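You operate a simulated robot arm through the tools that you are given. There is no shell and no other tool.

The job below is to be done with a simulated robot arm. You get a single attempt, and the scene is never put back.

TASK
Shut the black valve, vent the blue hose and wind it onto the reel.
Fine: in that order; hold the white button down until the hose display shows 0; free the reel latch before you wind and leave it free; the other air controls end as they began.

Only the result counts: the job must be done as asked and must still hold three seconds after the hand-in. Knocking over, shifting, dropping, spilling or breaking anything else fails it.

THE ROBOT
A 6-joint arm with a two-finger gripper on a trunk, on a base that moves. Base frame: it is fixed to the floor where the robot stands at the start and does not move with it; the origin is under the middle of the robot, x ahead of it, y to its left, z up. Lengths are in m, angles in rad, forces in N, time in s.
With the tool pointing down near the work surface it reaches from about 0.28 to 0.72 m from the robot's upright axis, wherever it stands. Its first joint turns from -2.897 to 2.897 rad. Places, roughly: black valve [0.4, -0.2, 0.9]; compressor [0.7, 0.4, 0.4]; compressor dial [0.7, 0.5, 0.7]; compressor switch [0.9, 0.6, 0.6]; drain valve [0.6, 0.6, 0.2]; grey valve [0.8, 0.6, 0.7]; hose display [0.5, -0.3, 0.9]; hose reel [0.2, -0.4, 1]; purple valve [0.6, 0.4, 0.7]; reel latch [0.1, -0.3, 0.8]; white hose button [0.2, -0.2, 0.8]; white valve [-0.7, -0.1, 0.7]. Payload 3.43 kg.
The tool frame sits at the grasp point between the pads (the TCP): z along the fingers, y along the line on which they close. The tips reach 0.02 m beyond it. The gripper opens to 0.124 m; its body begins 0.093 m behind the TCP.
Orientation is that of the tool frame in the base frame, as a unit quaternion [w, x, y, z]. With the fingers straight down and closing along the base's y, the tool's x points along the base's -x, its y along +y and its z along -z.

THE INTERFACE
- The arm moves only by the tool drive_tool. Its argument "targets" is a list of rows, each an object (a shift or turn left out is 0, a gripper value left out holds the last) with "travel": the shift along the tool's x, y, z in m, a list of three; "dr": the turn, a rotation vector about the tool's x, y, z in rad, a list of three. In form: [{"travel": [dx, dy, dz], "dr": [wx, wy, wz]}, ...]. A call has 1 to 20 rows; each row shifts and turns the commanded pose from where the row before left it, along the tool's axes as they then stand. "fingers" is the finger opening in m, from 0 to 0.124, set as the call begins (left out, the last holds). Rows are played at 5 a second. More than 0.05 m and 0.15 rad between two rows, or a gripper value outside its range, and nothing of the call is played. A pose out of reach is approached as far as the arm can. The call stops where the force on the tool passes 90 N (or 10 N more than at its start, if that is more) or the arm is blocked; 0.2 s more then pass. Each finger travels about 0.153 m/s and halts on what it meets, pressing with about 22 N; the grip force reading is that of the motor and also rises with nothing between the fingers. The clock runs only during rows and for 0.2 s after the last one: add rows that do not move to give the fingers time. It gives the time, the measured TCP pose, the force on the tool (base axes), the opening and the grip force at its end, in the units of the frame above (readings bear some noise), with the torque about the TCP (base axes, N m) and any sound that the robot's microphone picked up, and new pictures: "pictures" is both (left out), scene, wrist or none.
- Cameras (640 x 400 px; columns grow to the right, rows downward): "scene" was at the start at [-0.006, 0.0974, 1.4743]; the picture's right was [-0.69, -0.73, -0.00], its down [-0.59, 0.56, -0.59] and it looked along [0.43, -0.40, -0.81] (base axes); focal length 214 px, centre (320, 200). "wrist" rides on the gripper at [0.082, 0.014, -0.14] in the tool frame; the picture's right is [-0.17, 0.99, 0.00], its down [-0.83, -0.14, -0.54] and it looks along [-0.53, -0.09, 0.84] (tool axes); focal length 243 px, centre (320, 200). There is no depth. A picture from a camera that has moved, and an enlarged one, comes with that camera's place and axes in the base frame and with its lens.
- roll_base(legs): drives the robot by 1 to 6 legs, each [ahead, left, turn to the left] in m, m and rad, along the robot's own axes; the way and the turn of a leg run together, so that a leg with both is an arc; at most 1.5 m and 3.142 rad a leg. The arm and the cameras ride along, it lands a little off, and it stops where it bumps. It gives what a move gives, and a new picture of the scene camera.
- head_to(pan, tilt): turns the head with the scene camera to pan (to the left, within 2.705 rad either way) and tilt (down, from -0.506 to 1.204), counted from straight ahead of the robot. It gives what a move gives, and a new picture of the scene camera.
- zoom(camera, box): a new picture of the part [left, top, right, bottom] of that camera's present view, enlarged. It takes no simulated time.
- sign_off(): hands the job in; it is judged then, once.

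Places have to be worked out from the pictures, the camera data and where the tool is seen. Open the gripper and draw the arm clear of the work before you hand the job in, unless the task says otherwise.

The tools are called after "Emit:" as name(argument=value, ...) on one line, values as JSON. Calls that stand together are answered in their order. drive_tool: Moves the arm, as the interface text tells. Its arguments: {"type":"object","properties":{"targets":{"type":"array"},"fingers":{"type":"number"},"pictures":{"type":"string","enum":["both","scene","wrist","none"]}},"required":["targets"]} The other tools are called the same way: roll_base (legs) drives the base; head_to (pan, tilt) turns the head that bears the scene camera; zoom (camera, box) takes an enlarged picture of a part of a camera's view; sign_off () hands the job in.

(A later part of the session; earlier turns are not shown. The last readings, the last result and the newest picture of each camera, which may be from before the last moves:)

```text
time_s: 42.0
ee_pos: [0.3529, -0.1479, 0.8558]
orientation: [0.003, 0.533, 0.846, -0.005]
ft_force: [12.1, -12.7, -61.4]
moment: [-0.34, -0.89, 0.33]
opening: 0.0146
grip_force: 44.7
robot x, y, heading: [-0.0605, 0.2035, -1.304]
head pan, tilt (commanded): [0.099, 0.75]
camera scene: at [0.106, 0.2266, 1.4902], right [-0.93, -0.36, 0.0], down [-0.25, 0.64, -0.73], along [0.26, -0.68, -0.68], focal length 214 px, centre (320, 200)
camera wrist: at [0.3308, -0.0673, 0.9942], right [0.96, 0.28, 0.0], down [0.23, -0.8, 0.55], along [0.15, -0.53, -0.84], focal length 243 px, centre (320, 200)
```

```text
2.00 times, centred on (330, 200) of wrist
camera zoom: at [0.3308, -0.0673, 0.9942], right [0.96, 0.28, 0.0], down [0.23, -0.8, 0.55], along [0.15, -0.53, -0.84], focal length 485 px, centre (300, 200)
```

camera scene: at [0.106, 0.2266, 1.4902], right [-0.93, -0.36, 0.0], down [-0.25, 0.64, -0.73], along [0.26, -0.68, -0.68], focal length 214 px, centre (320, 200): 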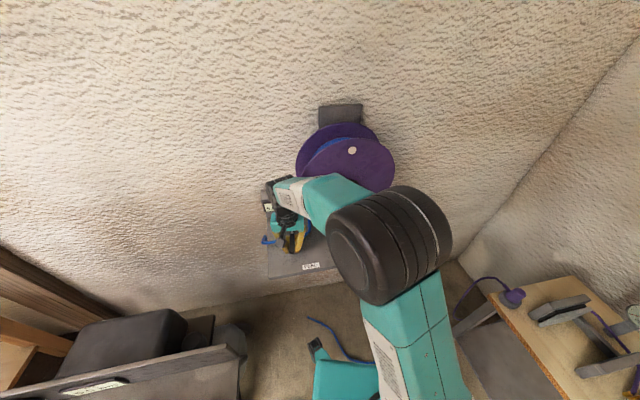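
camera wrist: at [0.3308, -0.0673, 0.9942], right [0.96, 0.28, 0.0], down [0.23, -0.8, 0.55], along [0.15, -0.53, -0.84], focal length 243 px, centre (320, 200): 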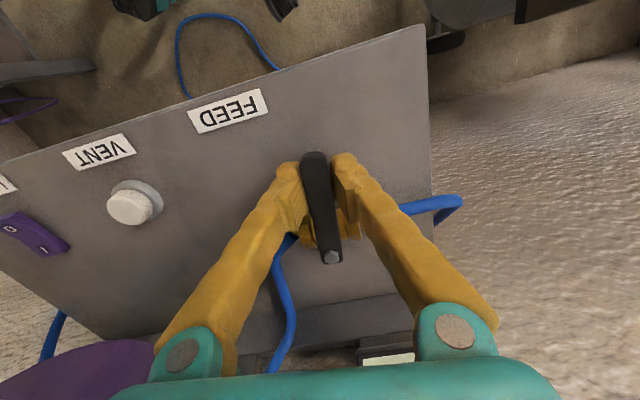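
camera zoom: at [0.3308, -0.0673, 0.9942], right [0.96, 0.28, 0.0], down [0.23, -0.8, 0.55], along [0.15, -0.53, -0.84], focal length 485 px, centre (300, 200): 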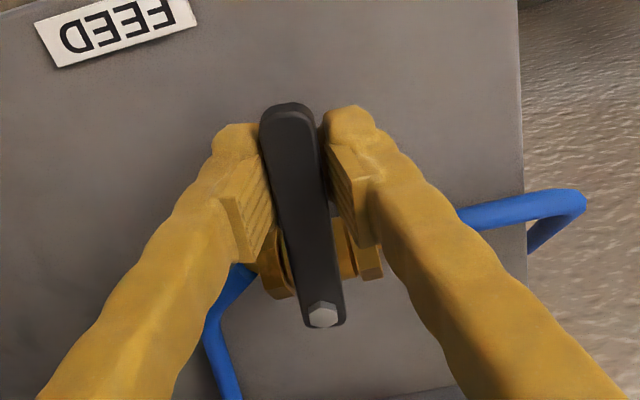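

The lever has turned about 82°, and the vertical load looks like strain built up in the grip. I'll open the fingers a little to release that strain and see how the tool settles.

Emit:
drive_tool(targets=[{"travel": [0, 0, 0]}, {"travel": [0, 0, 0]}], fingers=0.045, pictures="wrist")

```text
time_s: 42.5
ee_pos: [0.3545, -0.1491, 0.8593]
orientation: [0.004, 0.535, 0.845, -0.004]
ft_force: [-0.8, 2.7, -4.4]
moment: [-0.27, -0.22, 0.01]
opening: 0.0451
grip_force: 0.0
robot x, y, heading: [-0.0603, 0.2011, -1.306]
head pan, tilt (commanded): [0.099, 0.75]
camera wrist: at [0.3327, -0.0668, 0.9979], right [0.96, 0.27, 0.0], down [0.23, -0.8, 0.55], along [0.15, -0.53, -0.84], focal length 243 px, centre (320, 200)
```

wrist: 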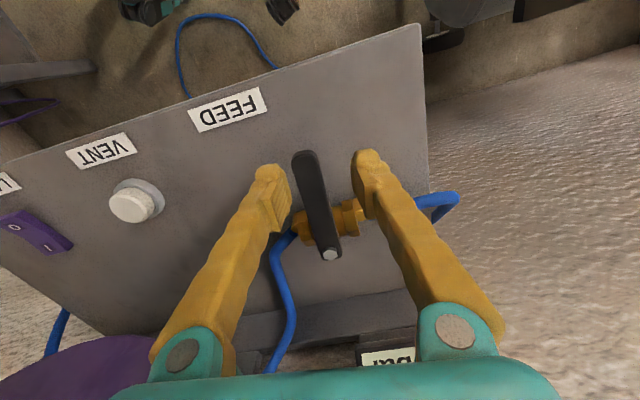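

The strain is gone (force near zero) and the lever stands at about 120°, i.e. ~88° from where it began. I'll nudge it further the same way with the outer finger in small steps, to seat it against its stop.

Emit:
drive_tool(targets=[{"travel": [0, -0.005, 0]}, {"travel": [0, -0.005, 0]}, {"travel": [0, -0.004, 0]}, {"travel": [0, 0, 0]}], pictures="wrist")

```text
time_s: 43.5
ee_pos: [0.3423, -0.1571, 0.8608]
orientation: [0.003, 0.532, 0.847, -0.003]
ft_force: [-3.9, 0.1, 2.8]
moment: [0.01, -0.42, 0.0]
opening: 0.0449
grip_force: 0.1
robot x, y, heading: [-0.0515, 0.2009, -1.291]
head pan, tilt (commanded): [0.099, 0.75]
camera wrist: at [0.3194, -0.0757, 0.9991], right [0.96, 0.28, 0.0], down [0.23, -0.8, 0.55], along [0.15, -0.53, -0.84], focal length 243 px, centre (320, 200)
```

wrist: 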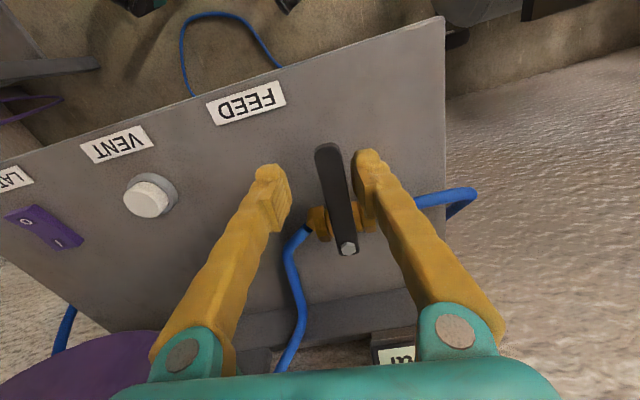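

The outer finger is just reaching the lever. I continue in small steps, watching the force.

Emit:
drive_tool(targets=[{"travel": [0, -0.003, 0]}, {"travel": [0, -0.003, 0]}, {"travel": [0, -0.002, 0]}, {"travel": [0, 0, 0]}], pictures="wrist")

Emit:
zoom(camera="wrist", box=[200, 80, 480, 300])

```text
time_s: 44.5
ee_pos: [0.3344, -0.1575, 0.8576]
orientation: [0.0, 0.534, 0.845, -0.004]
ft_force: [-0.5, -5.1, -36.6]
moment: [0.06, 0.81, 0.0]
opening: 0.0465
grip_force: 2.3
robot x, y, heading: [-0.0587, 0.2039, -1.298]
head pan, tilt (commanded): [0.099, 0.75]
camera wrist: at [0.3131, -0.0771, 0.9963], right [0.96, 0.27, -0.01], down [0.23, -0.81, 0.54], along [0.14, -0.52, -0.84], focal length 243 px, centre (320, 200)
```

wrist: 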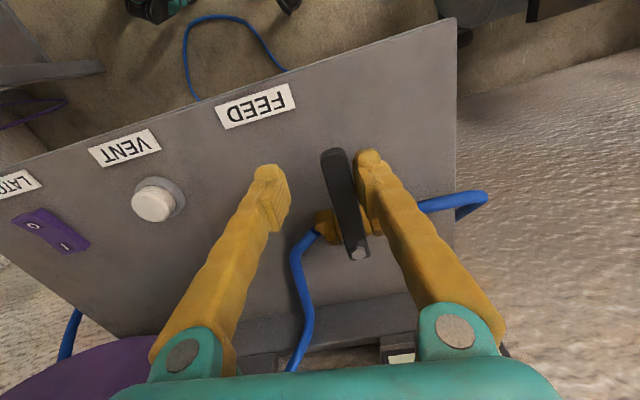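

```text
1.82 times, centred on (340, 190) of wrist
camera zoom: at [0.3131, -0.0771, 0.9963], right [0.96, 0.27, -0.01], down [0.23, -0.81, 0.54], along [0.14, -0.52, -0.84], focal length 441 px, centre (284, 218)
```

zoom: 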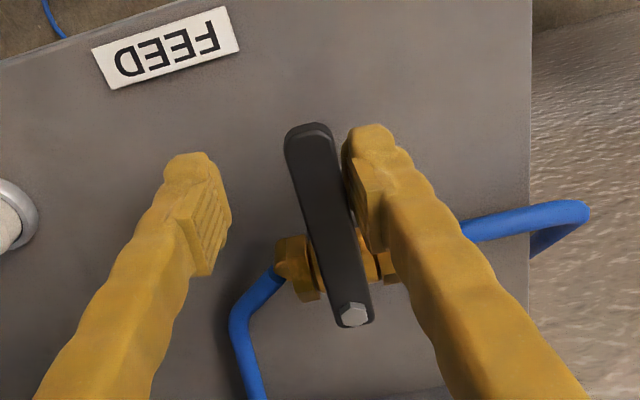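

The lever angle is unchanged at about 120–121° (square to the pipe, whose axis is at 31.7°), so it is against its stop. I back the finger off and check the lever with the load removed.

Emit:
drive_tool(targets=[{"travel": [0, 0.006, 0]}, {"travel": [0, 0.006, 0]}, {"travel": [0, 0, 0]}], pictures="wrist")

Emit:
zoom(camera="wrist", box=[240, 100, 480, 280])

```text
time_s: 45.4
ee_pos: [0.3447, -0.1551, 0.8577]
orientation: [0.005, 0.533, 0.846, -0.005]
ft_force: [2.1, -0.7, -1.9]
moment: [0.2, 0.24, -0.02]
opening: 0.0449
grip_force: 0.1
robot x, y, heading: [-0.0574, 0.1997, -1.294]
head pan, tilt (commanded): [0.099, 0.75]
camera wrist: at [0.3216, -0.074, 0.9974], right [0.96, 0.27, 0.0], down [0.23, -0.8, 0.55], along [0.15, -0.53, -0.84], focal length 243 px, centre (320, 200)
```

wrist: 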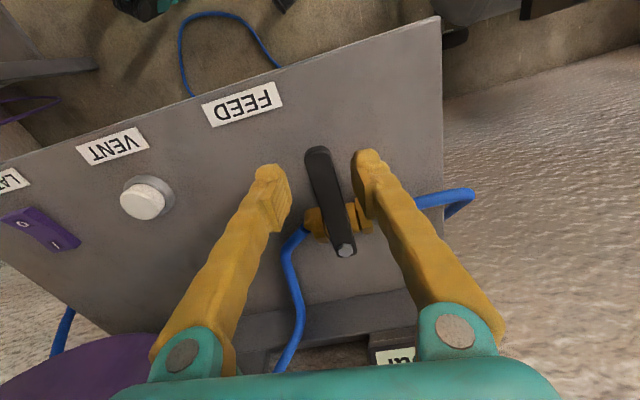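

```text
2.22 times, centred on (360, 190) of wrist
camera zoom: at [0.3216, -0.074, 0.9974], right [0.96, 0.27, 0.0], down [0.23, -0.8, 0.55], along [0.15, -0.53, -0.84], focal length 539 px, centre (231, 222)
```

zoom: 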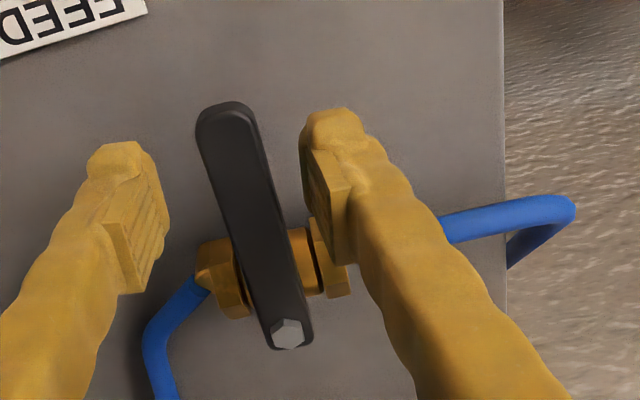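

With the load off, the lever measures 121.3° against a pipe axis of 31.7°: the black valve is shut. I lift off the lever with fingers open, square the tool to the stand and tilt it 30° so the hand will stay clear of the reel knob.

Emit:
drive_tool(targets=[{"travel": [0, 0, -0.03]}, {"travel": [0, 0, -0.045]}, {"travel": [0, 0, -0.045]}, {"dr": [0, 0, -0.107]}, {"dr": [0, -0.13, 0]}, {"dr": [0, -0.13, 0]}, {"dr": [0, -0.13, 0]}, {"dr": [0, -0.13, 0]}, {"travel": [0, 0, 0]}])

```text
time_s: 47.4
ee_pos: [0.3446, -0.1493, 0.9807]
orientation: [0.229, 0.47, 0.842, -0.129]
ft_force: [1.2, 1.1, -0.2]
moment: [-0.12, 0.18, -0.12]
opening: 0.045
grip_force: 0.0
robot x, y, heading: [-0.0528, 0.2019, -1.296]
head pan, tilt (commanded): [0.099, 0.75]
camera scene: at [0.1076, 0.228, 1.4903], right [-0.93, -0.36, 0.0], down [-0.25, 0.64, -0.73], along [0.26, -0.68, -0.68], focal length 214 px, centre (320, 200)
camera wrist: at [0.2828, -0.0226, 1.0596], right [0.91, 0.4, 0.08], down [0.12, -0.45, 0.89], along [0.39, -0.8, -0.46], focal length 243 px, centre (320, 200)
```

scene: 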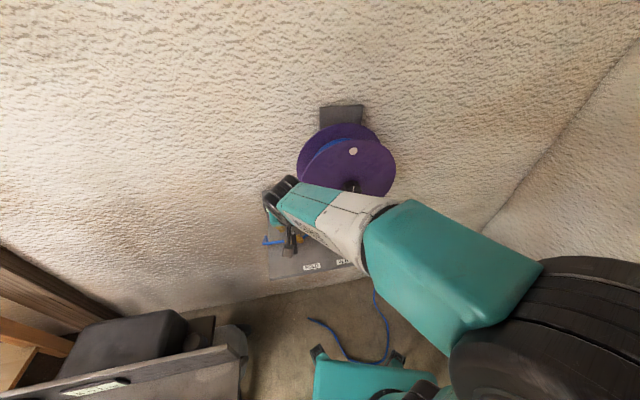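
wrist: 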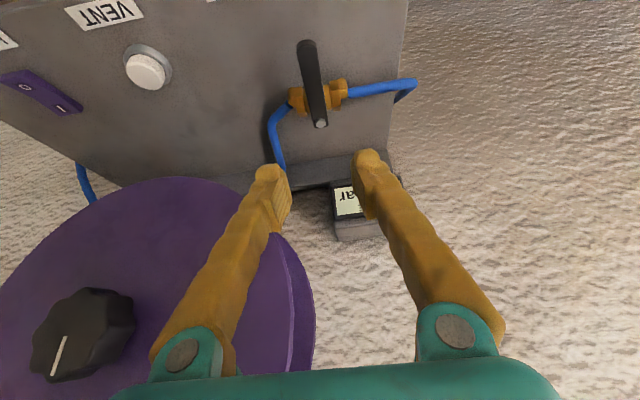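

The tool is tilted and clear; the reel knob and shut lever are visible. Now I close the fingers and move over to stand in front of and above the white VENT button.

Emit:
drive_tool(targets=[{"travel": [0.0174, -0.0408, -0.0014]}, {"travel": [0.0174, -0.0408, -0.0014]}, {"travel": [0.0174, -0.0408, -0.0014]}, {"travel": [0.0174, -0.0408, -0.0014]}, {"travel": [0, 0, 0]}], fingers=0.0)

```text
time_s: 48.5
ee_pos: [0.1714, -0.1847, 0.9486]
orientation: [0.227, 0.468, 0.844, -0.129]
ft_force: [-3.2, 0.9, -8.6]
moment: [-0.52, -0.52, 0.07]
opening: 0.0
grip_force: 22.1
robot x, y, heading: [-0.0543, 0.1997, -1.295]
head pan, tilt (commanded): [0.099, 0.75]
camera scene: at [0.1045, 0.2241, 1.4889], right [-0.93, -0.37, 0.0], down [-0.25, 0.64, -0.73], along [0.27, -0.68, -0.68], focal length 214 px, centre (320, 200)
camera wrist: at [0.1087, -0.058, 1.0286], right [0.91, 0.4, 0.08], down [0.12, -0.45, 0.89], along [0.39, -0.8, -0.46], focal length 243 px, centre (320, 200)
```

scene: 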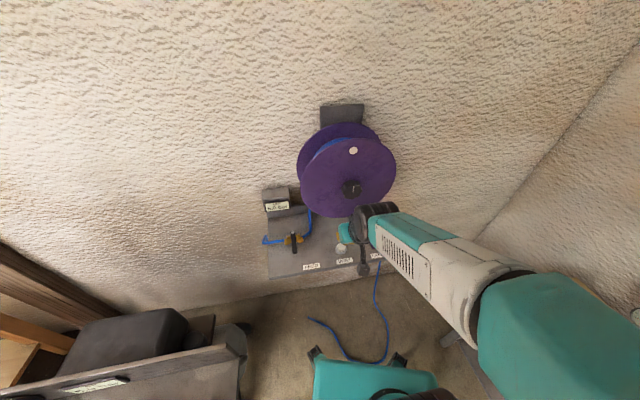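
wrist: 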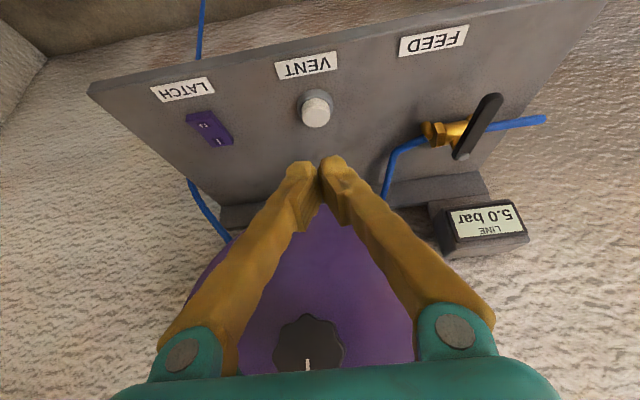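

The view is good: both cameras see the display (5.0 bar), and I triangulate the button top at about (0.200, -0.235, 0.812). I move along the tool axis to hover about 4 cm over the button.

Emit:
drive_tool(targets=[{"travel": [-0.002, -0.0005, 0.0315]}, {"travel": [-0.002, -0.0005, 0.0315]}, {"travel": [-0.002, -0.0005, 0.0315]}, {"travel": [0, 0, 0]}])

Emit:
zoom(camera="wrist", box=[150, 20, 550, 270])

Emit:
zoom(camera="scene", box=[250, 170, 410, 290])

```text
time_s: 49.5
ee_pos: [0.2009, -0.229, 0.8705]
orientation: [0.228, 0.469, 0.843, -0.13]
ft_force: [-1.4, 1.5, -6.6]
moment: [-0.44, -0.33, 0.08]
opening: 0.0001
grip_force: 22.5
robot x, y, heading: [-0.0536, 0.2049, -1.299]
head pan, tilt (commanded): [0.099, 0.75]
camera scene: at [0.1079, 0.2267, 1.4882], right [-0.93, -0.36, 0.0], down [-0.25, 0.64, -0.73], along [0.27, -0.68, -0.68], focal length 214 px, centre (320, 200)
camera wrist: at [0.1379, -0.1023, 0.9493], right [0.91, 0.4, 0.08], down [0.12, -0.45, 0.89], along [0.39, -0.8, -0.46], focal length 243 px, centre (320, 200)
```

scene: 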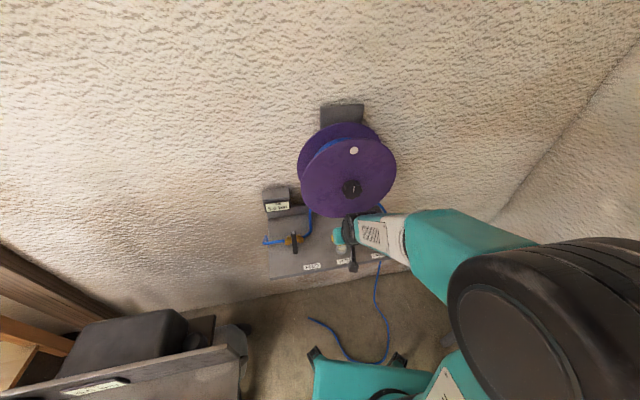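
wrist: 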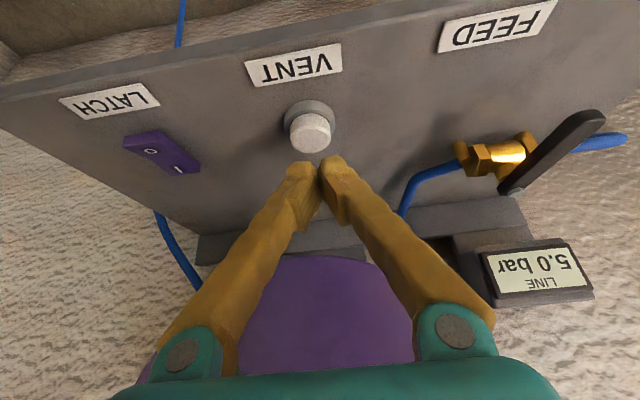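

```text
1.60 times, centred on (350, 145) of wrist
camera zoom: at [0.1379, -0.1023, 0.9493], right [0.91, 0.4, 0.08], down [0.12, -0.45, 0.89], along [0.39, -0.8, -0.46], focal length 388 px, centre (272, 288)
```

zoom: 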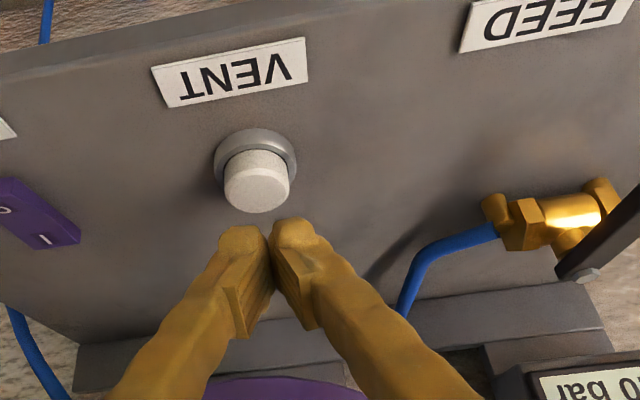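

```text
3.33 times, centred on (330, 230) of scene
camera zoom: at [0.1079, 0.2267, 1.4882], right [-0.93, -0.36, 0.0], down [-0.25, 0.64, -0.73], along [0.27, -0.68, -0.68], focal length 715 px, centre (287, 100)
```

zoom: 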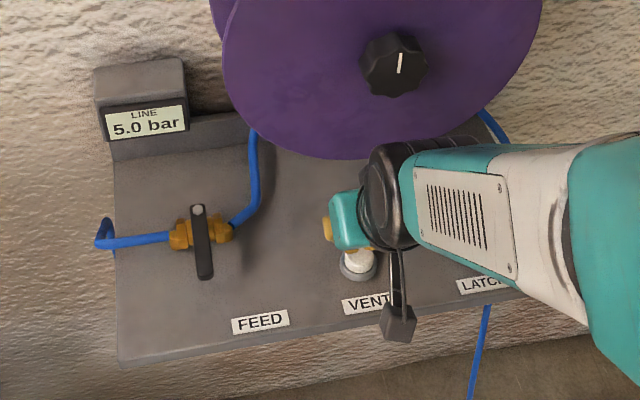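

The closed tips are about 3 cm above the button and nearly centred. I'll correct slightly and lower to just above the cap, then press straight down in small steps.

Emit:
drive_tool(targets=[{"travel": [0.0057, -0.0017, 0.0123]}, {"travel": [0.0056, -0.0017, 0.0123]}, {"travel": [0, 0, 0]}], pictures="wrist")

Emit:
zoom(camera="wrist", box=[220, 70, 420, 220])

```text
time_s: 50.4
ee_pos: [0.1925, -0.2334, 0.8481]
orientation: [0.227, 0.472, 0.842, -0.129]
ft_force: [-2.9, 2.8, 4.6]
moment: [0.05, -0.06, 0.07]
opening: 0.0001
grip_force: 21.9
robot x, y, heading: [-0.0534, 0.2052, -1.307]
head pan, tilt (commanded): [0.099, 0.75]
camera wrist: at [0.1313, -0.1055, 0.926], right [0.92, 0.39, 0.08], down [0.11, -0.45, 0.89], along [0.38, -0.8, -0.46], focal length 243 px, centre (320, 200)
```

wrist: 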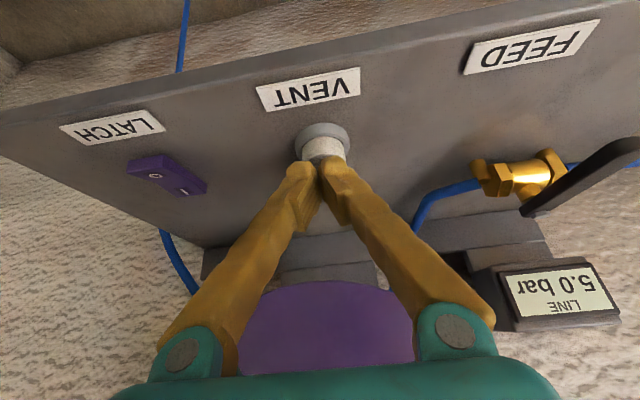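

```text
2.67 times, centred on (320, 145) of wrist
camera zoom: at [0.1313, -0.1055, 0.926], right [0.92, 0.39, 0.08], down [0.11, -0.45, 0.89], along [0.38, -0.8, -0.46], focal length 647 px, centre (320, 347)
```

zoom: 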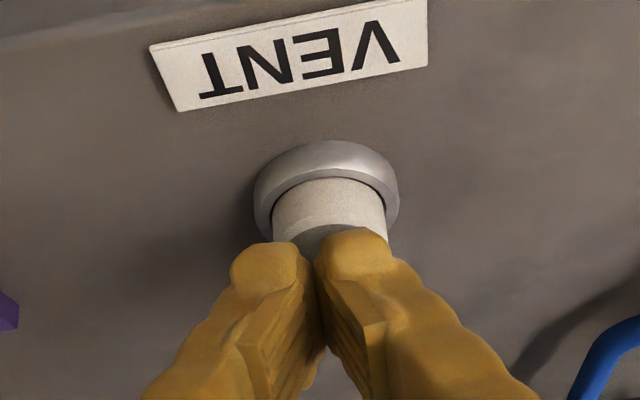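

The tips are right over the cap. I press straight down in steps and read the force and display.

Emit:
drive_tool(targets=[{"travel": [0.002, 0, 0.0034]}, {"travel": [0.002, 0, 0.0034]}, {"travel": [0, 0, 0]}], pictures="wrist")

```text
time_s: 51.1
ee_pos: [0.199, -0.2331, 0.8376]
orientation: [0.228, 0.469, 0.843, -0.132]
ft_force: [7.2, -2.6, 0.8]
moment: [0.16, 0.65, -0.3]
opening: 0.0003
grip_force: 34.5
robot x, y, heading: [-0.0525, 0.1999, -1.299]
head pan, tilt (commanded): [0.099, 0.75]
heard: click, click, click, click
camera wrist: at [0.137, -0.1057, 0.9159], right [0.91, 0.4, 0.08], down [0.12, -0.44, 0.89], along [0.39, -0.8, -0.45], focal length 243 px, centre (320, 200)
```

wrist: 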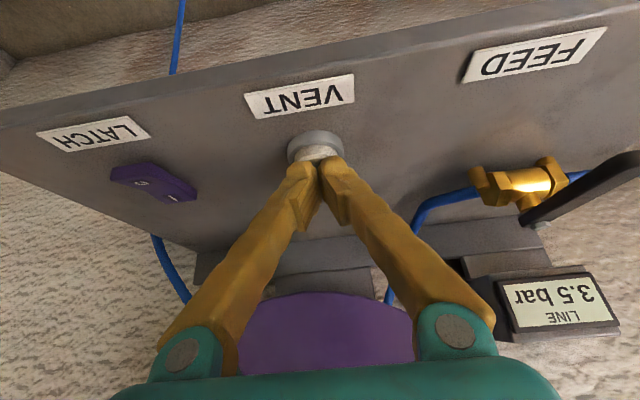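

The button clicked and the display fell to 3.5 bar. I press a few millimetres more so it stays firmly down, and hold.

Emit:
drive_tool(targets=[{"travel": [0.0015, 0, 0.0026]}, {"travel": [0, 0, 0]}, {"travel": [0, 0, 0]}, {"travel": [0, 0, 0]}, {"travel": [0, 0, 0]}], pictures="wrist")

```text
time_s: 52.4
ee_pos: [0.2003, -0.2352, 0.8349]
orientation: [0.231, 0.469, 0.842, -0.13]
ft_force: [2.7, -7.3, 1.3]
moment: [0.92, 0.28, 0.17]
opening: 0.006
grip_force: 34.0
robot x, y, heading: [-0.0509, 0.2016, -1.304]
head pan, tilt (commanded): [0.099, 0.75]
camera wrist: at [0.1378, -0.1077, 0.9129], right [0.91, 0.4, 0.08], down [0.11, -0.45, 0.89], along [0.39, -0.8, -0.45], focal length 243 px, centre (320, 200)
```

wrist: 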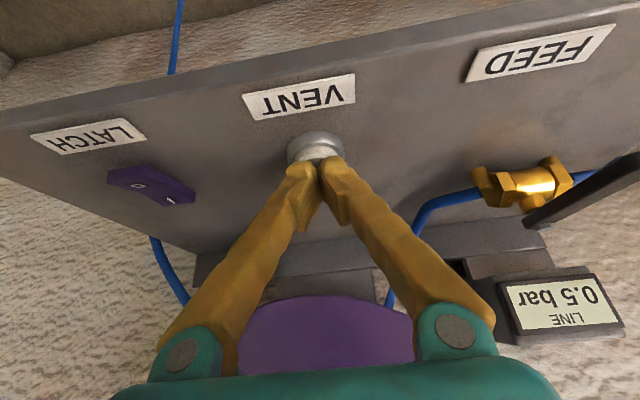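

Display reads 0.5 bar; I keep holding until it shows 0.

Emit:
drive_tool(targets=[{"travel": [0, 0, 0]}, {"travel": [0, 0, 0]}, {"travel": [0, 0, 0]}, {"travel": [0, 0, 0]}, {"travel": [0, 0, 0]}], pictures="wrist")

Emit:
zoom(camera="wrist", box=[460, 230, 640, 350])

```text
time_s: 53.5
ee_pos: [0.1993, -0.2346, 0.8342]
orientation: [0.228, 0.469, 0.843, -0.13]
ft_force: [3.2, 0.0, 8.2]
moment: [-0.41, -0.07, -0.12]
opening: 0.0059
grip_force: 34.0
robot x, y, heading: [-0.0508, 0.2046, -1.298]
head pan, tilt (commanded): [0.099, 0.75]
camera wrist: at [0.1373, -0.1069, 0.9125], right [0.91, 0.4, 0.08], down [0.12, -0.45, 0.89], along [0.39, -0.8, -0.46], focal length 243 px, centre (320, 200)
```

wrist: 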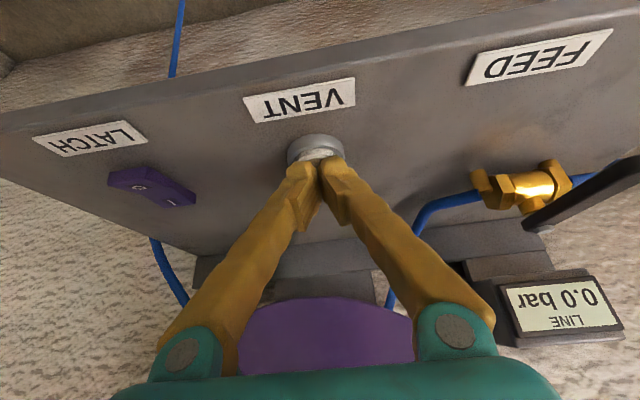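

```text
3.33 times, centred on (550, 290) of wrist
camera zoom: at [0.1373, -0.1069, 0.9125], right [0.91, 0.4, 0.08], down [0.12, -0.45, 0.89], along [0.39, -0.8, -0.46], focal length 809 px, centre (-447, -100)
```

zoom: 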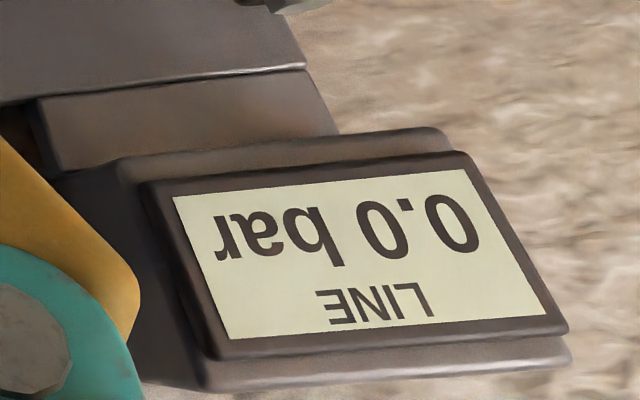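

The display shows 0.0 bar. I'll hold one more second for certainty, then lift straight off the button.

Emit:
drive_tool(targets=[{"travel": [0, 0, 0]}, {"travel": [0, 0, 0]}, {"travel": [0, 0, 0]}, {"travel": [0, 0, 0]}, {"travel": [0, 0, 0]}, {"travel": [0, 0, 0]}, {"travel": [0, 0, 0]}], pictures="none")

Emit:
drive_tool(targets=[{"travel": [-0.005, 0, -0.0086]}, {"travel": [-0.0102, 0, -0.0172]}, {"travel": [-0.0102, 0, -0.0172]}, {"travel": [-0.0102, 0, -0.0172]}, {"travel": [0, 0, 0]}, {"travel": [0, 0, 0]}])

Emit:
zoom(camera="wrist", box=[80, 40, 320, 220])

Emit:
zoom(camera="scene", box=[250, 170, 410, 290])

```text
time_s: 55.1
ee_pos: [0.1982, -0.2327, 0.8343]
orientation: [0.227, 0.469, 0.844, -0.128]
ft_force: [-1.0, 6.9, 17.6]
moment: [0.16, 0.11, -0.01]
opening: 0.0059
grip_force: 34.3
robot x, y, heading: [-0.057, 0.2054, -1.304]
head pan, tilt (commanded): [0.099, 0.75]
```

```text
time_s: 56.5
ee_pos: [0.2017, -0.2353, 0.9033]
orientation: [0.228, 0.469, 0.843, -0.13]
ft_force: [0.9, -3.7, 3.3]
moment: [0.69, 0.21, 0.11]
opening: 0.0
grip_force: 34.8
robot x, y, heading: [-0.0525, 0.1985, -1.301]
head pan, tilt (commanded): [0.099, 0.75]
camera scene: at [0.1116, 0.2246, 1.4897], right [-0.93, -0.36, 0.0], down [-0.24, 0.64, -0.73], along [0.26, -0.68, -0.68], focal length 214 px, centre (320, 200)
camera wrist: at [0.1386, -0.1076, 0.9829], right [0.91, 0.4, 0.08], down [0.12, -0.45, 0.89], along [0.39, -0.8, -0.46], focal length 243 px, centre (320, 200)
```

scene: 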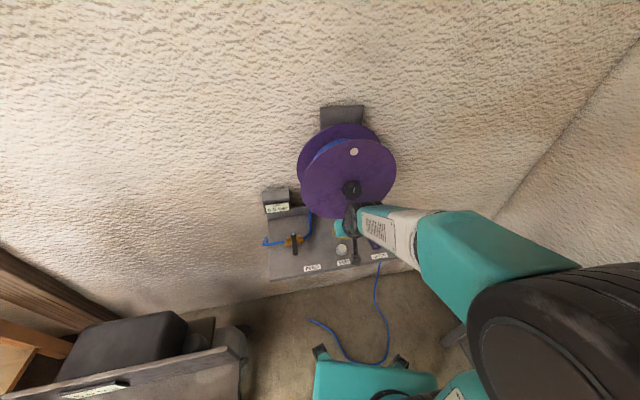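
wrist: 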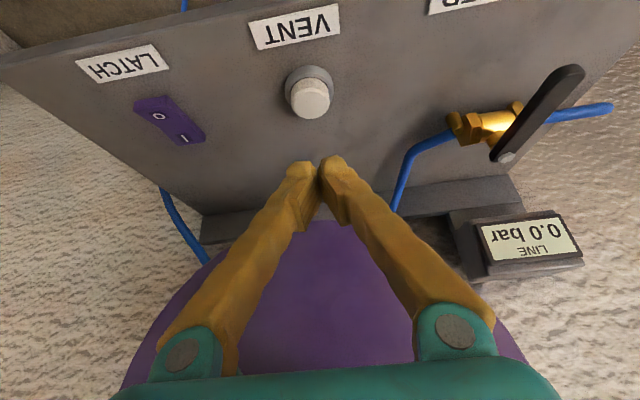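

```text
2.22 times, centred on (200, 130) of wrist
camera zoom: at [0.1386, -0.1076, 0.9829], right [0.91, 0.4, 0.08], down [0.12, -0.45, 0.89], along [0.39, -0.8, -0.46], focal length 539 px, centre (587, 356)
```

zoom: 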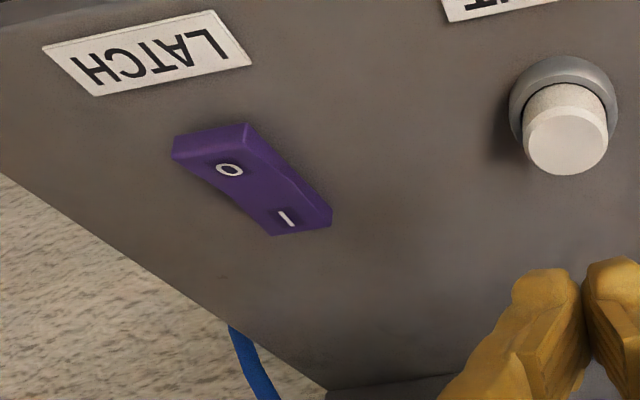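

```text
3.33 times, centred on (330, 230) of scene
camera zoom: at [0.1116, 0.2246, 1.4897], right [-0.93, -0.36, 0.0], down [-0.24, 0.64, -0.73], along [0.26, -0.68, -0.68], focal length 715 px, centre (287, 100)
```

zoom: 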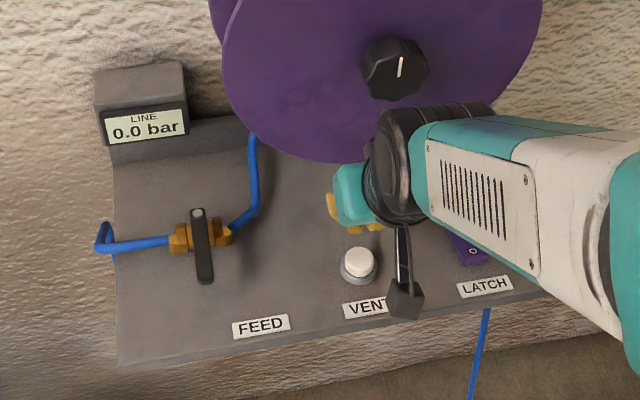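

The display stays at 0.0 bar after release, so the feed is shut and the hose is vented. The latch rocker has its I end pressed (z≈0.80) and the O end raised at about (0.086, -0.296, 0.813); I move the closed tips over the O end.

Emit:
drive_tool(targets=[{"travel": [0.0038, -0.0434, -0.002]}, {"travel": [0.0038, -0.0434, -0.002]}, {"travel": [0.0038, -0.0434, -0.002]}, {"travel": [0.0152, 0, 0.0258]}, {"travel": [0, 0, 0]}], fingers=0.0)

Emit:
zoom(camera="wrist", box=[200, 50, 440, 230])

```text
time_s: 57.8
ee_pos: [0.0808, -0.2915, 0.8738]
orientation: [0.228, 0.47, 0.843, -0.127]
ft_force: [-0.2, 2.7, -4.3]
moment: [-0.51, -0.11, -0.08]
opening: 0.0
grip_force: 34.5
robot x, y, heading: [-0.055, 0.2015, -1.303]
head pan, tilt (commanded): [0.099, 0.75]
camera scene: at [0.0981, 0.2237, 1.4903], right [-0.93, -0.36, 0.0], down [-0.24, 0.64, -0.73], along [0.27, -0.68, -0.68], focal length 214 px, centre (320, 200)
camera wrist: at [0.0179, -0.165, 0.9527], right [0.91, 0.4, 0.08], down [0.12, -0.45, 0.88], along [0.39, -0.8, -0.46], focal length 243 px, centre (320, 200)
```

scene: 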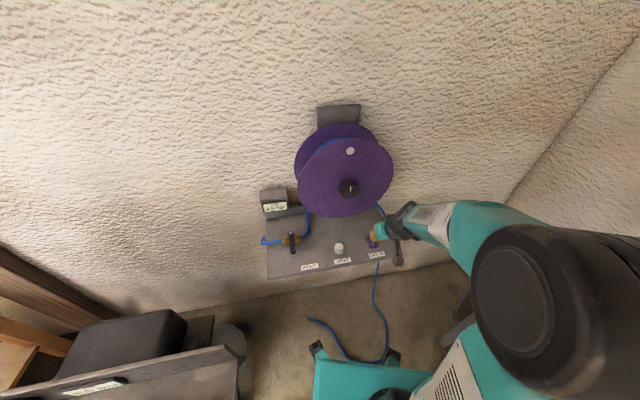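
wrist: 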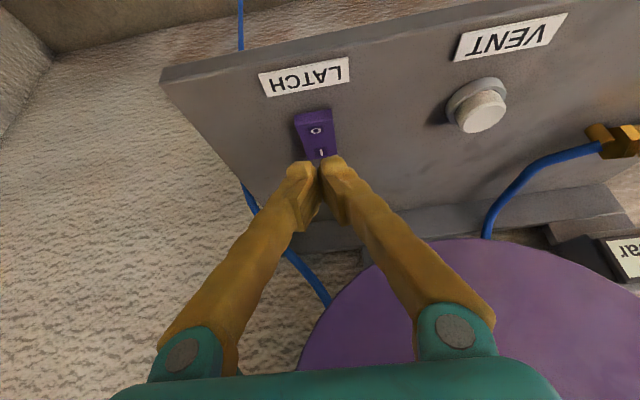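

```text
2.22 times, centred on (320, 140) of wrist
camera zoom: at [0.0179, -0.165, 0.9527], right [0.91, 0.4, 0.08], down [0.12, -0.45, 0.88], along [0.39, -0.8, -0.46], focal length 539 px, centre (320, 333)
```

zoom: 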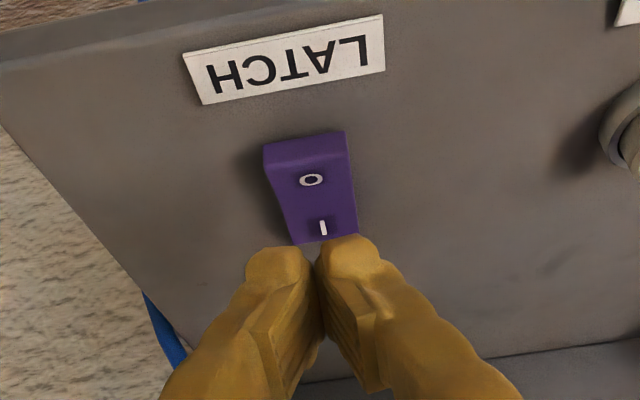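

The tips hover right over the O end. I lower to just above it and then press down in 4 mm steps.

Emit:
drive_tool(targets=[{"travel": [0.0086, 0.001, 0.0146]}, {"travel": [0.0086, 0, 0.0146]}, {"travel": [0.002, 0, 0.0034]}, {"travel": [0.002, 0, 0.0034]}, {"travel": [0, 0, 0]}], pictures="wrist")

Emit:
zoom(camera="wrist", box=[200, 50, 440, 230])

```text
time_s: 59.0
ee_pos: [0.0765, -0.2889, 0.8344]
orientation: [0.228, 0.47, 0.843, -0.129]
ft_force: [-2.7, 3.0, 4.8]
moment: [0.0, -0.09, 0.06]
opening: 0.0002
grip_force: 33.9
robot x, y, heading: [-0.0596, 0.2029, -1.303]
head pan, tilt (commanded): [0.099, 0.75]
camera wrist: at [0.0145, -0.1619, 0.9131], right [0.91, 0.4, 0.08], down [0.12, -0.45, 0.89], along [0.39, -0.8, -0.46], focal length 243 px, centre (320, 200)
```

wrist: 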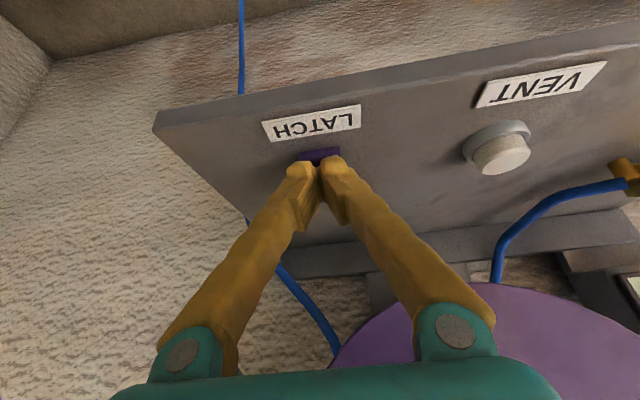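

```text
2.22 times, centred on (320, 140) of wrist
camera zoom: at [0.0145, -0.1619, 0.9131], right [0.91, 0.4, 0.08], down [0.12, -0.45, 0.89], along [0.39, -0.8, -0.46], focal length 539 px, centre (320, 333)
```

zoom: 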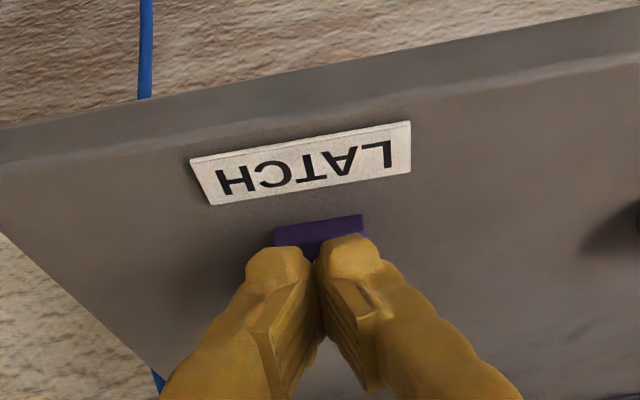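

The tips cover the O half and are about to touch. I press on in small steps.

Emit:
drive_tool(targets=[{"travel": [0.002, 0, 0.0034]}, {"travel": [0.002, 0, 0.0034]}, {"travel": [0, 0, 0]}], pictures="wrist")

```text
time_s: 59.8
ee_pos: [0.0797, -0.2935, 0.8292]
orientation: [0.232, 0.469, 0.842, -0.133]
ft_force: [-5.4, 27.4, 76.5]
moment: [-0.3, -0.32, 0.42]
opening: 0.006
grip_force: 34.6
robot x, y, heading: [-0.0543, 0.203, -1.305]
head pan, tilt (commanded): [0.099, 0.75]
camera wrist: at [0.0175, -0.1658, 0.9061], right [0.91, 0.4, 0.08], down [0.11, -0.44, 0.89], along [0.39, -0.81, -0.45], focal length 243 px, centre (320, 200)
```

wrist: 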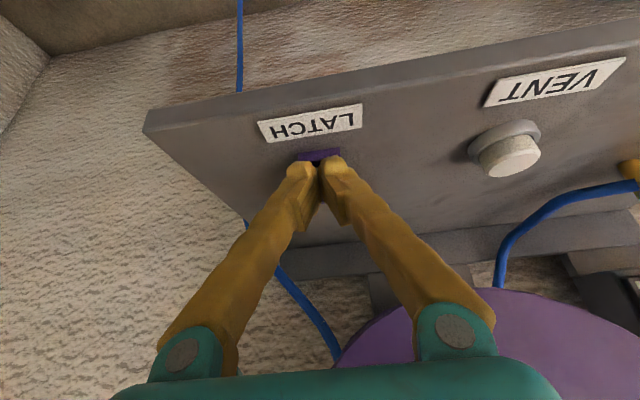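

The force rose to 76 N without a click. I back off and look at the rocker before trying again.

Emit:
drive_tool(targets=[{"travel": [-0.004, 0, -0.0068]}, {"travel": [-0.0122, 0, -0.0207]}, {"travel": [0, 0, -0.03]}, {"travel": [0, 0, 0]}])

Emit:
zoom(camera="wrist", box=[200, 30, 440, 210])

Emit:
zoom(camera="scene", box=[340, 200, 440, 280])

```text
time_s: 60.8
ee_pos: [0.068, -0.2779, 0.8812]
orientation: [0.225, 0.471, 0.844, -0.127]
ft_force: [-3.5, 6.2, -5.7]
moment: [-0.92, -0.6, 0.06]
opening: 0.0001
grip_force: 34.2
robot x, y, heading: [-0.0625, 0.2027, -1.305]
head pan, tilt (commanded): [0.099, 0.75]
camera scene: at [0.1032, 0.2249, 1.4894], right [-0.93, -0.36, 0.0], down [-0.24, 0.64, -0.73], along [0.26, -0.68, -0.68], focal length 214 px, centre (320, 200)
camera wrist: at [0.0067, -0.1509, 0.9601], right [0.92, 0.39, 0.08], down [0.12, -0.45, 0.88], along [0.38, -0.8, -0.46], focal length 243 px, centre (320, 200)
```

scene: 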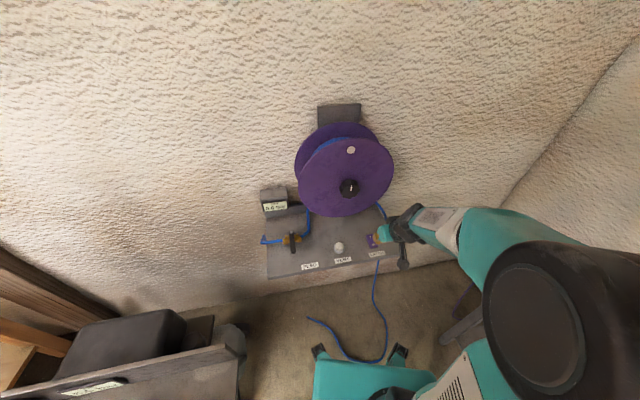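
wrist: 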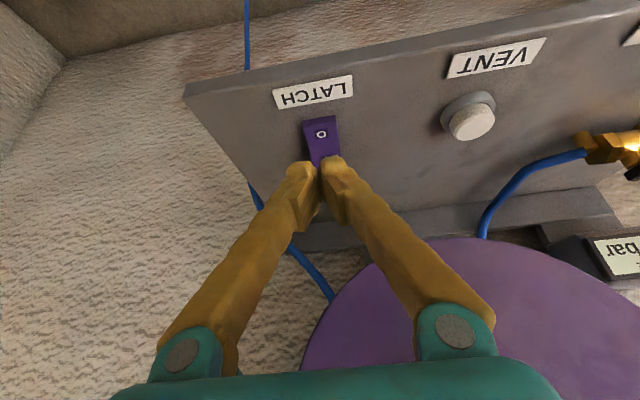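

```text
2.22 times, centred on (320, 120) of wrist
camera zoom: at [0.0067, -0.1509, 0.9601], right [0.92, 0.39, 0.08], down [0.12, -0.45, 0.88], along [0.38, -0.8, -0.46], focal length 539 px, centre (320, 378)
```

zoom: 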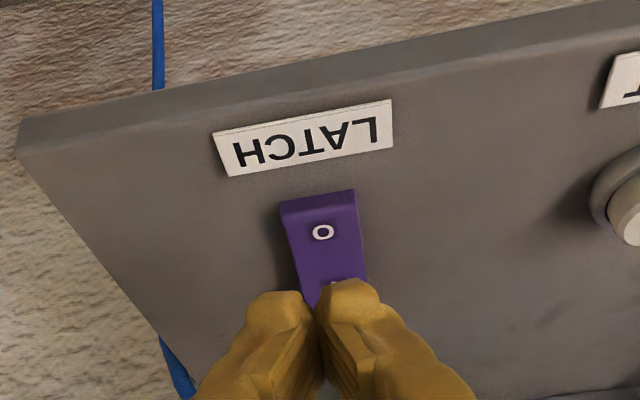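

```text
5.00 times, centred on (390, 240) of scene
camera zoom: at [0.1032, 0.2249, 1.4894], right [-0.93, -0.36, 0.0], down [-0.24, 0.64, -0.73], along [0.26, -0.68, -0.68], focal length 1072 px, centre (-30, 0)
```

zoom: 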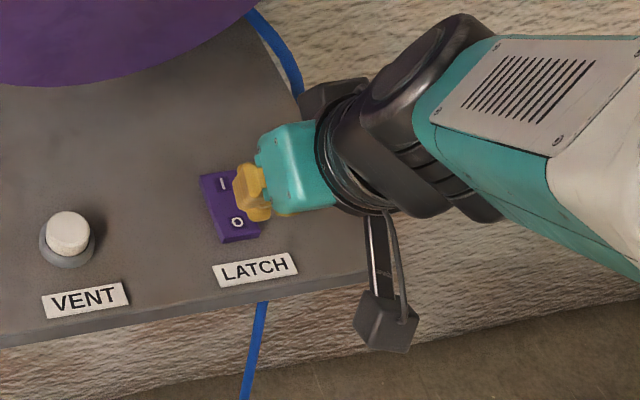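

I'm not certain whether the rocker flipped. I retract along the tool axis for an unobstructed look at it.

Emit:
drive_tool(targets=[{"travel": [0, 0.0, -0.04]}, {"travel": [0, 0.03, -0.02]}, {"travel": [0, 0, 0]}], pictures="wrist")

Emit:
zoom(camera="wrist", box=[200, 40, 400, 190])

```text
time_s: 61.5
ee_pos: [0.0799, -0.2325, 0.9342]
orientation: [0.225, 0.471, 0.843, -0.127]
ft_force: [-0.3, 7.9, 1.2]
moment: [-0.68, 0.0, -0.19]
opening: 0.0001
grip_force: 34.5
robot x, y, heading: [-0.054, 0.2051, -1.303]
head pan, tilt (commanded): [0.099, 0.75]
camera wrist: at [0.0192, -0.1065, 1.0147], right [0.92, 0.39, 0.08], down [0.12, -0.46, 0.88], along [0.38, -0.8, -0.46], focal length 243 px, centre (320, 200)
```

wrist: 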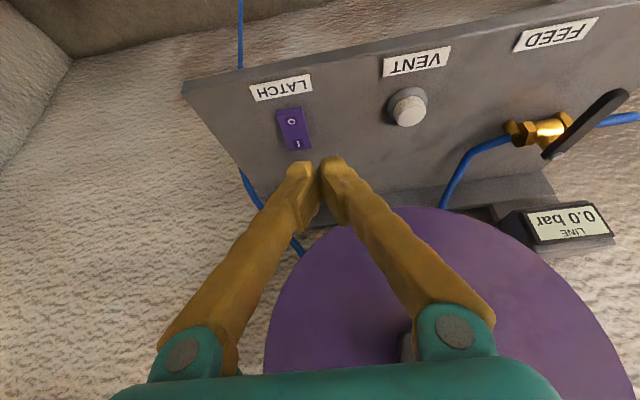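

```text
2.67 times, centred on (300, 115) of wrist
camera zoom: at [0.0192, -0.1065, 1.0147], right [0.92, 0.39, 0.08], down [0.12, -0.46, 0.88], along [0.38, -0.8, -0.46], focal length 647 px, centre (373, 427)
```

zoom: 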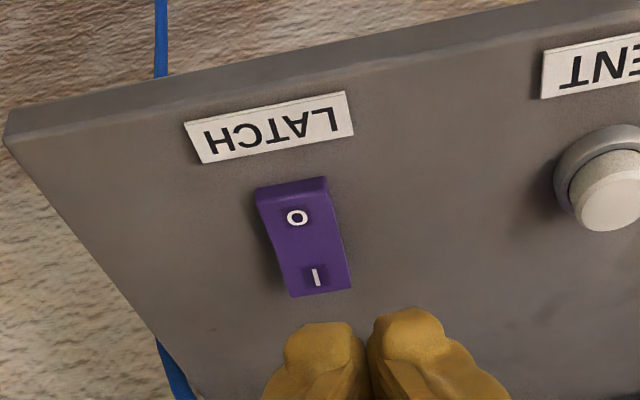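

The rocker is unchanged: O end still raised; I evidently pressed too near its middle. I'll aim about 1 cm closer to its front edge.

Emit:
drive_tool(targets=[{"travel": [0.0043, -0.0093, 0.0299]}, {"travel": [0.0043, -0.0093, 0.0299]}, {"travel": [0.0043, -0.0093, 0.0299]}, {"travel": [0, 0, 0]}])

Emit:
zoom(camera="wrist", box=[220, 60, 420, 210])

Emit:
zoom(camera="scene", box=[340, 200, 440, 280])

```text
time_s: 62.5
ee_pos: [0.0764, -0.2814, 0.8483]
orientation: [0.227, 0.469, 0.844, -0.129]
ft_force: [-1.0, 3.9, -1.2]
moment: [-0.47, -0.15, -0.08]
opening: 0.0
grip_force: 33.8
robot x, y, heading: [-0.0509, 0.2013, -1.301]
head pan, tilt (commanded): [0.099, 0.75]
camera scene: at [0.1091, 0.2204, 1.4895], right [-0.93, -0.36, 0.0], down [-0.25, 0.64, -0.73], along [0.26, -0.68, -0.68], focal length 214 px, centre (320, 200)
camera wrist: at [0.0145, -0.1551, 0.9276], right [0.91, 0.4, 0.08], down [0.12, -0.45, 0.88], along [0.39, -0.8, -0.46], focal length 243 px, centre (320, 200)
```

scene: 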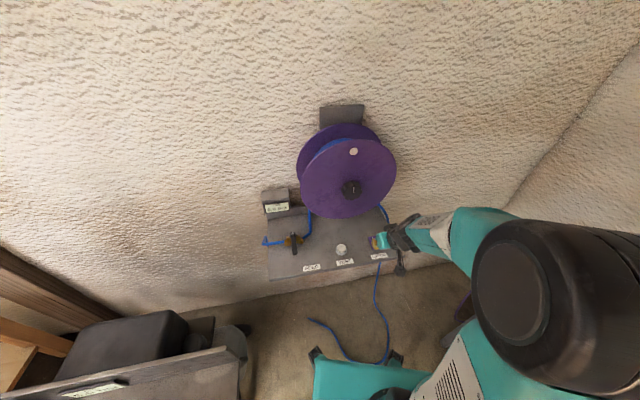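
wrist: 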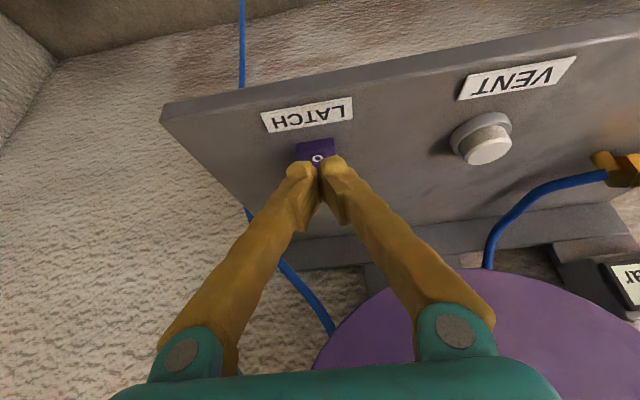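

```text
2.67 times, centred on (320, 135) of wrist
camera zoom: at [0.0145, -0.1551, 0.9276], right [0.91, 0.4, 0.08], down [0.12, -0.45, 0.88], along [0.39, -0.8, -0.46], focal length 647 px, centre (320, 373)
```

zoom: 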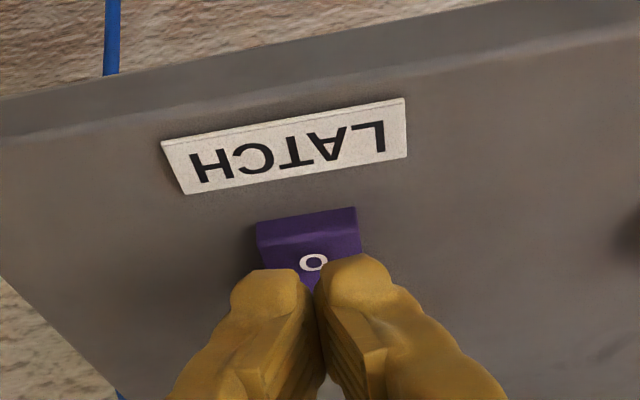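

```text
5.00 times, centred on (390, 240) of scene
camera zoom: at [0.1091, 0.2204, 1.4895], right [-0.93, -0.36, 0.0], down [-0.25, 0.64, -0.73], along [0.26, -0.68, -0.68], focal length 1072 px, centre (-30, 0)
```

zoom: 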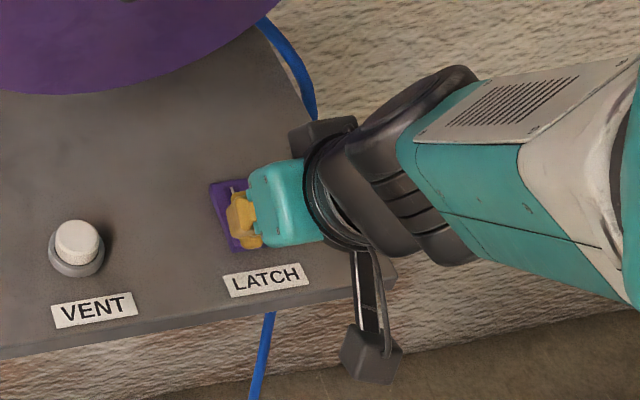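

The tips now stand over the O end close to its front edge. I press down in steps again.

Emit:
drive_tool(targets=[{"travel": [0.002, 0, 0.0034]}, {"travel": [0.002, 0, 0.0034]}, {"travel": [0.002, 0, 0.0034]}, {"travel": [0.001, 0, 0.0017]}, {"travel": [0, 0, 0]}], pictures="wrist")

Emit:
zoom(camera="wrist", box=[220, 60, 420, 210])

```text
time_s: 63.8
ee_pos: [0.0797, -0.2805, 0.8358]
orientation: [0.226, 0.469, 0.844, -0.129]
ft_force: [-2.5, 0.9, -5.2]
moment: [-0.5, -0.41, 0.05]
opening: 0.0
grip_force: 34.4
robot x, y, heading: [-0.054, 0.2048, -1.305]
head pan, tilt (commanded): [0.099, 0.75]
camera wrist: at [0.0164, -0.1535, 0.9144], right [0.91, 0.4, 0.08], down [0.12, -0.45, 0.88], along [0.39, -0.8, -0.46], focal length 243 px, centre (320, 200)
```

wrist: 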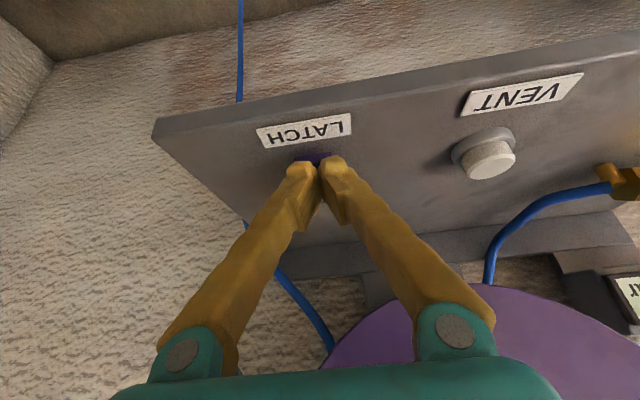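

```text
2.67 times, centred on (320, 135) of wrist
camera zoom: at [0.0164, -0.1535, 0.9144], right [0.91, 0.4, 0.08], down [0.12, -0.45, 0.88], along [0.39, -0.8, -0.46], focal length 647 px, centre (320, 373)
```

zoom: 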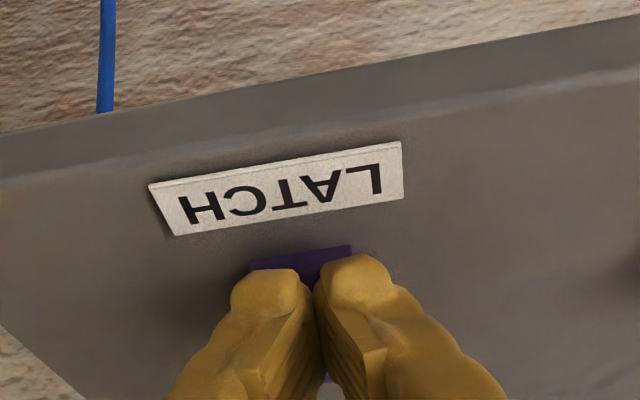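

No contact force yet. I keep pressing down in small steps.

Emit:
drive_tool(targets=[{"travel": [0.0015, 0, 0.0026]}, {"travel": [0.0015, 0, 0.0026]}, {"travel": [0, 0, 0]}], pictures="wrist")

```text
time_s: 64.5
ee_pos: [0.0787, -0.279, 0.8338]
orientation: [0.227, 0.47, 0.843, -0.129]
ft_force: [-0.8, 2.4, 7.8]
moment: [0.08, 0.22, -0.09]
opening: 0.0003
grip_force: 34.3
robot x, y, heading: [-0.0521, 0.2027, -1.303]
head pan, tilt (commanded): [0.099, 0.75]
camera wrist: at [0.0159, -0.1511, 0.9115], right [0.91, 0.4, 0.08], down [0.12, -0.45, 0.88], along [0.39, -0.8, -0.46], focal length 243 px, centre (320, 200)
```

wrist: 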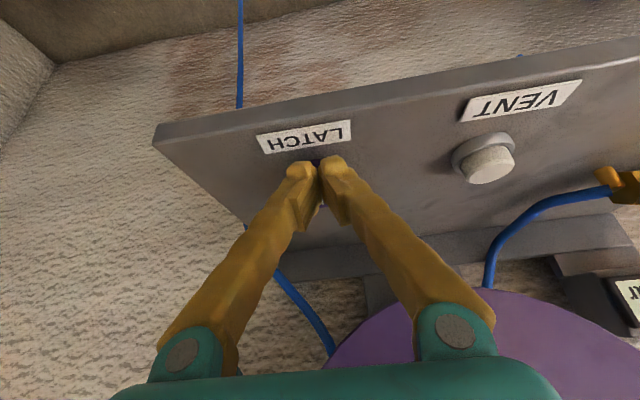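

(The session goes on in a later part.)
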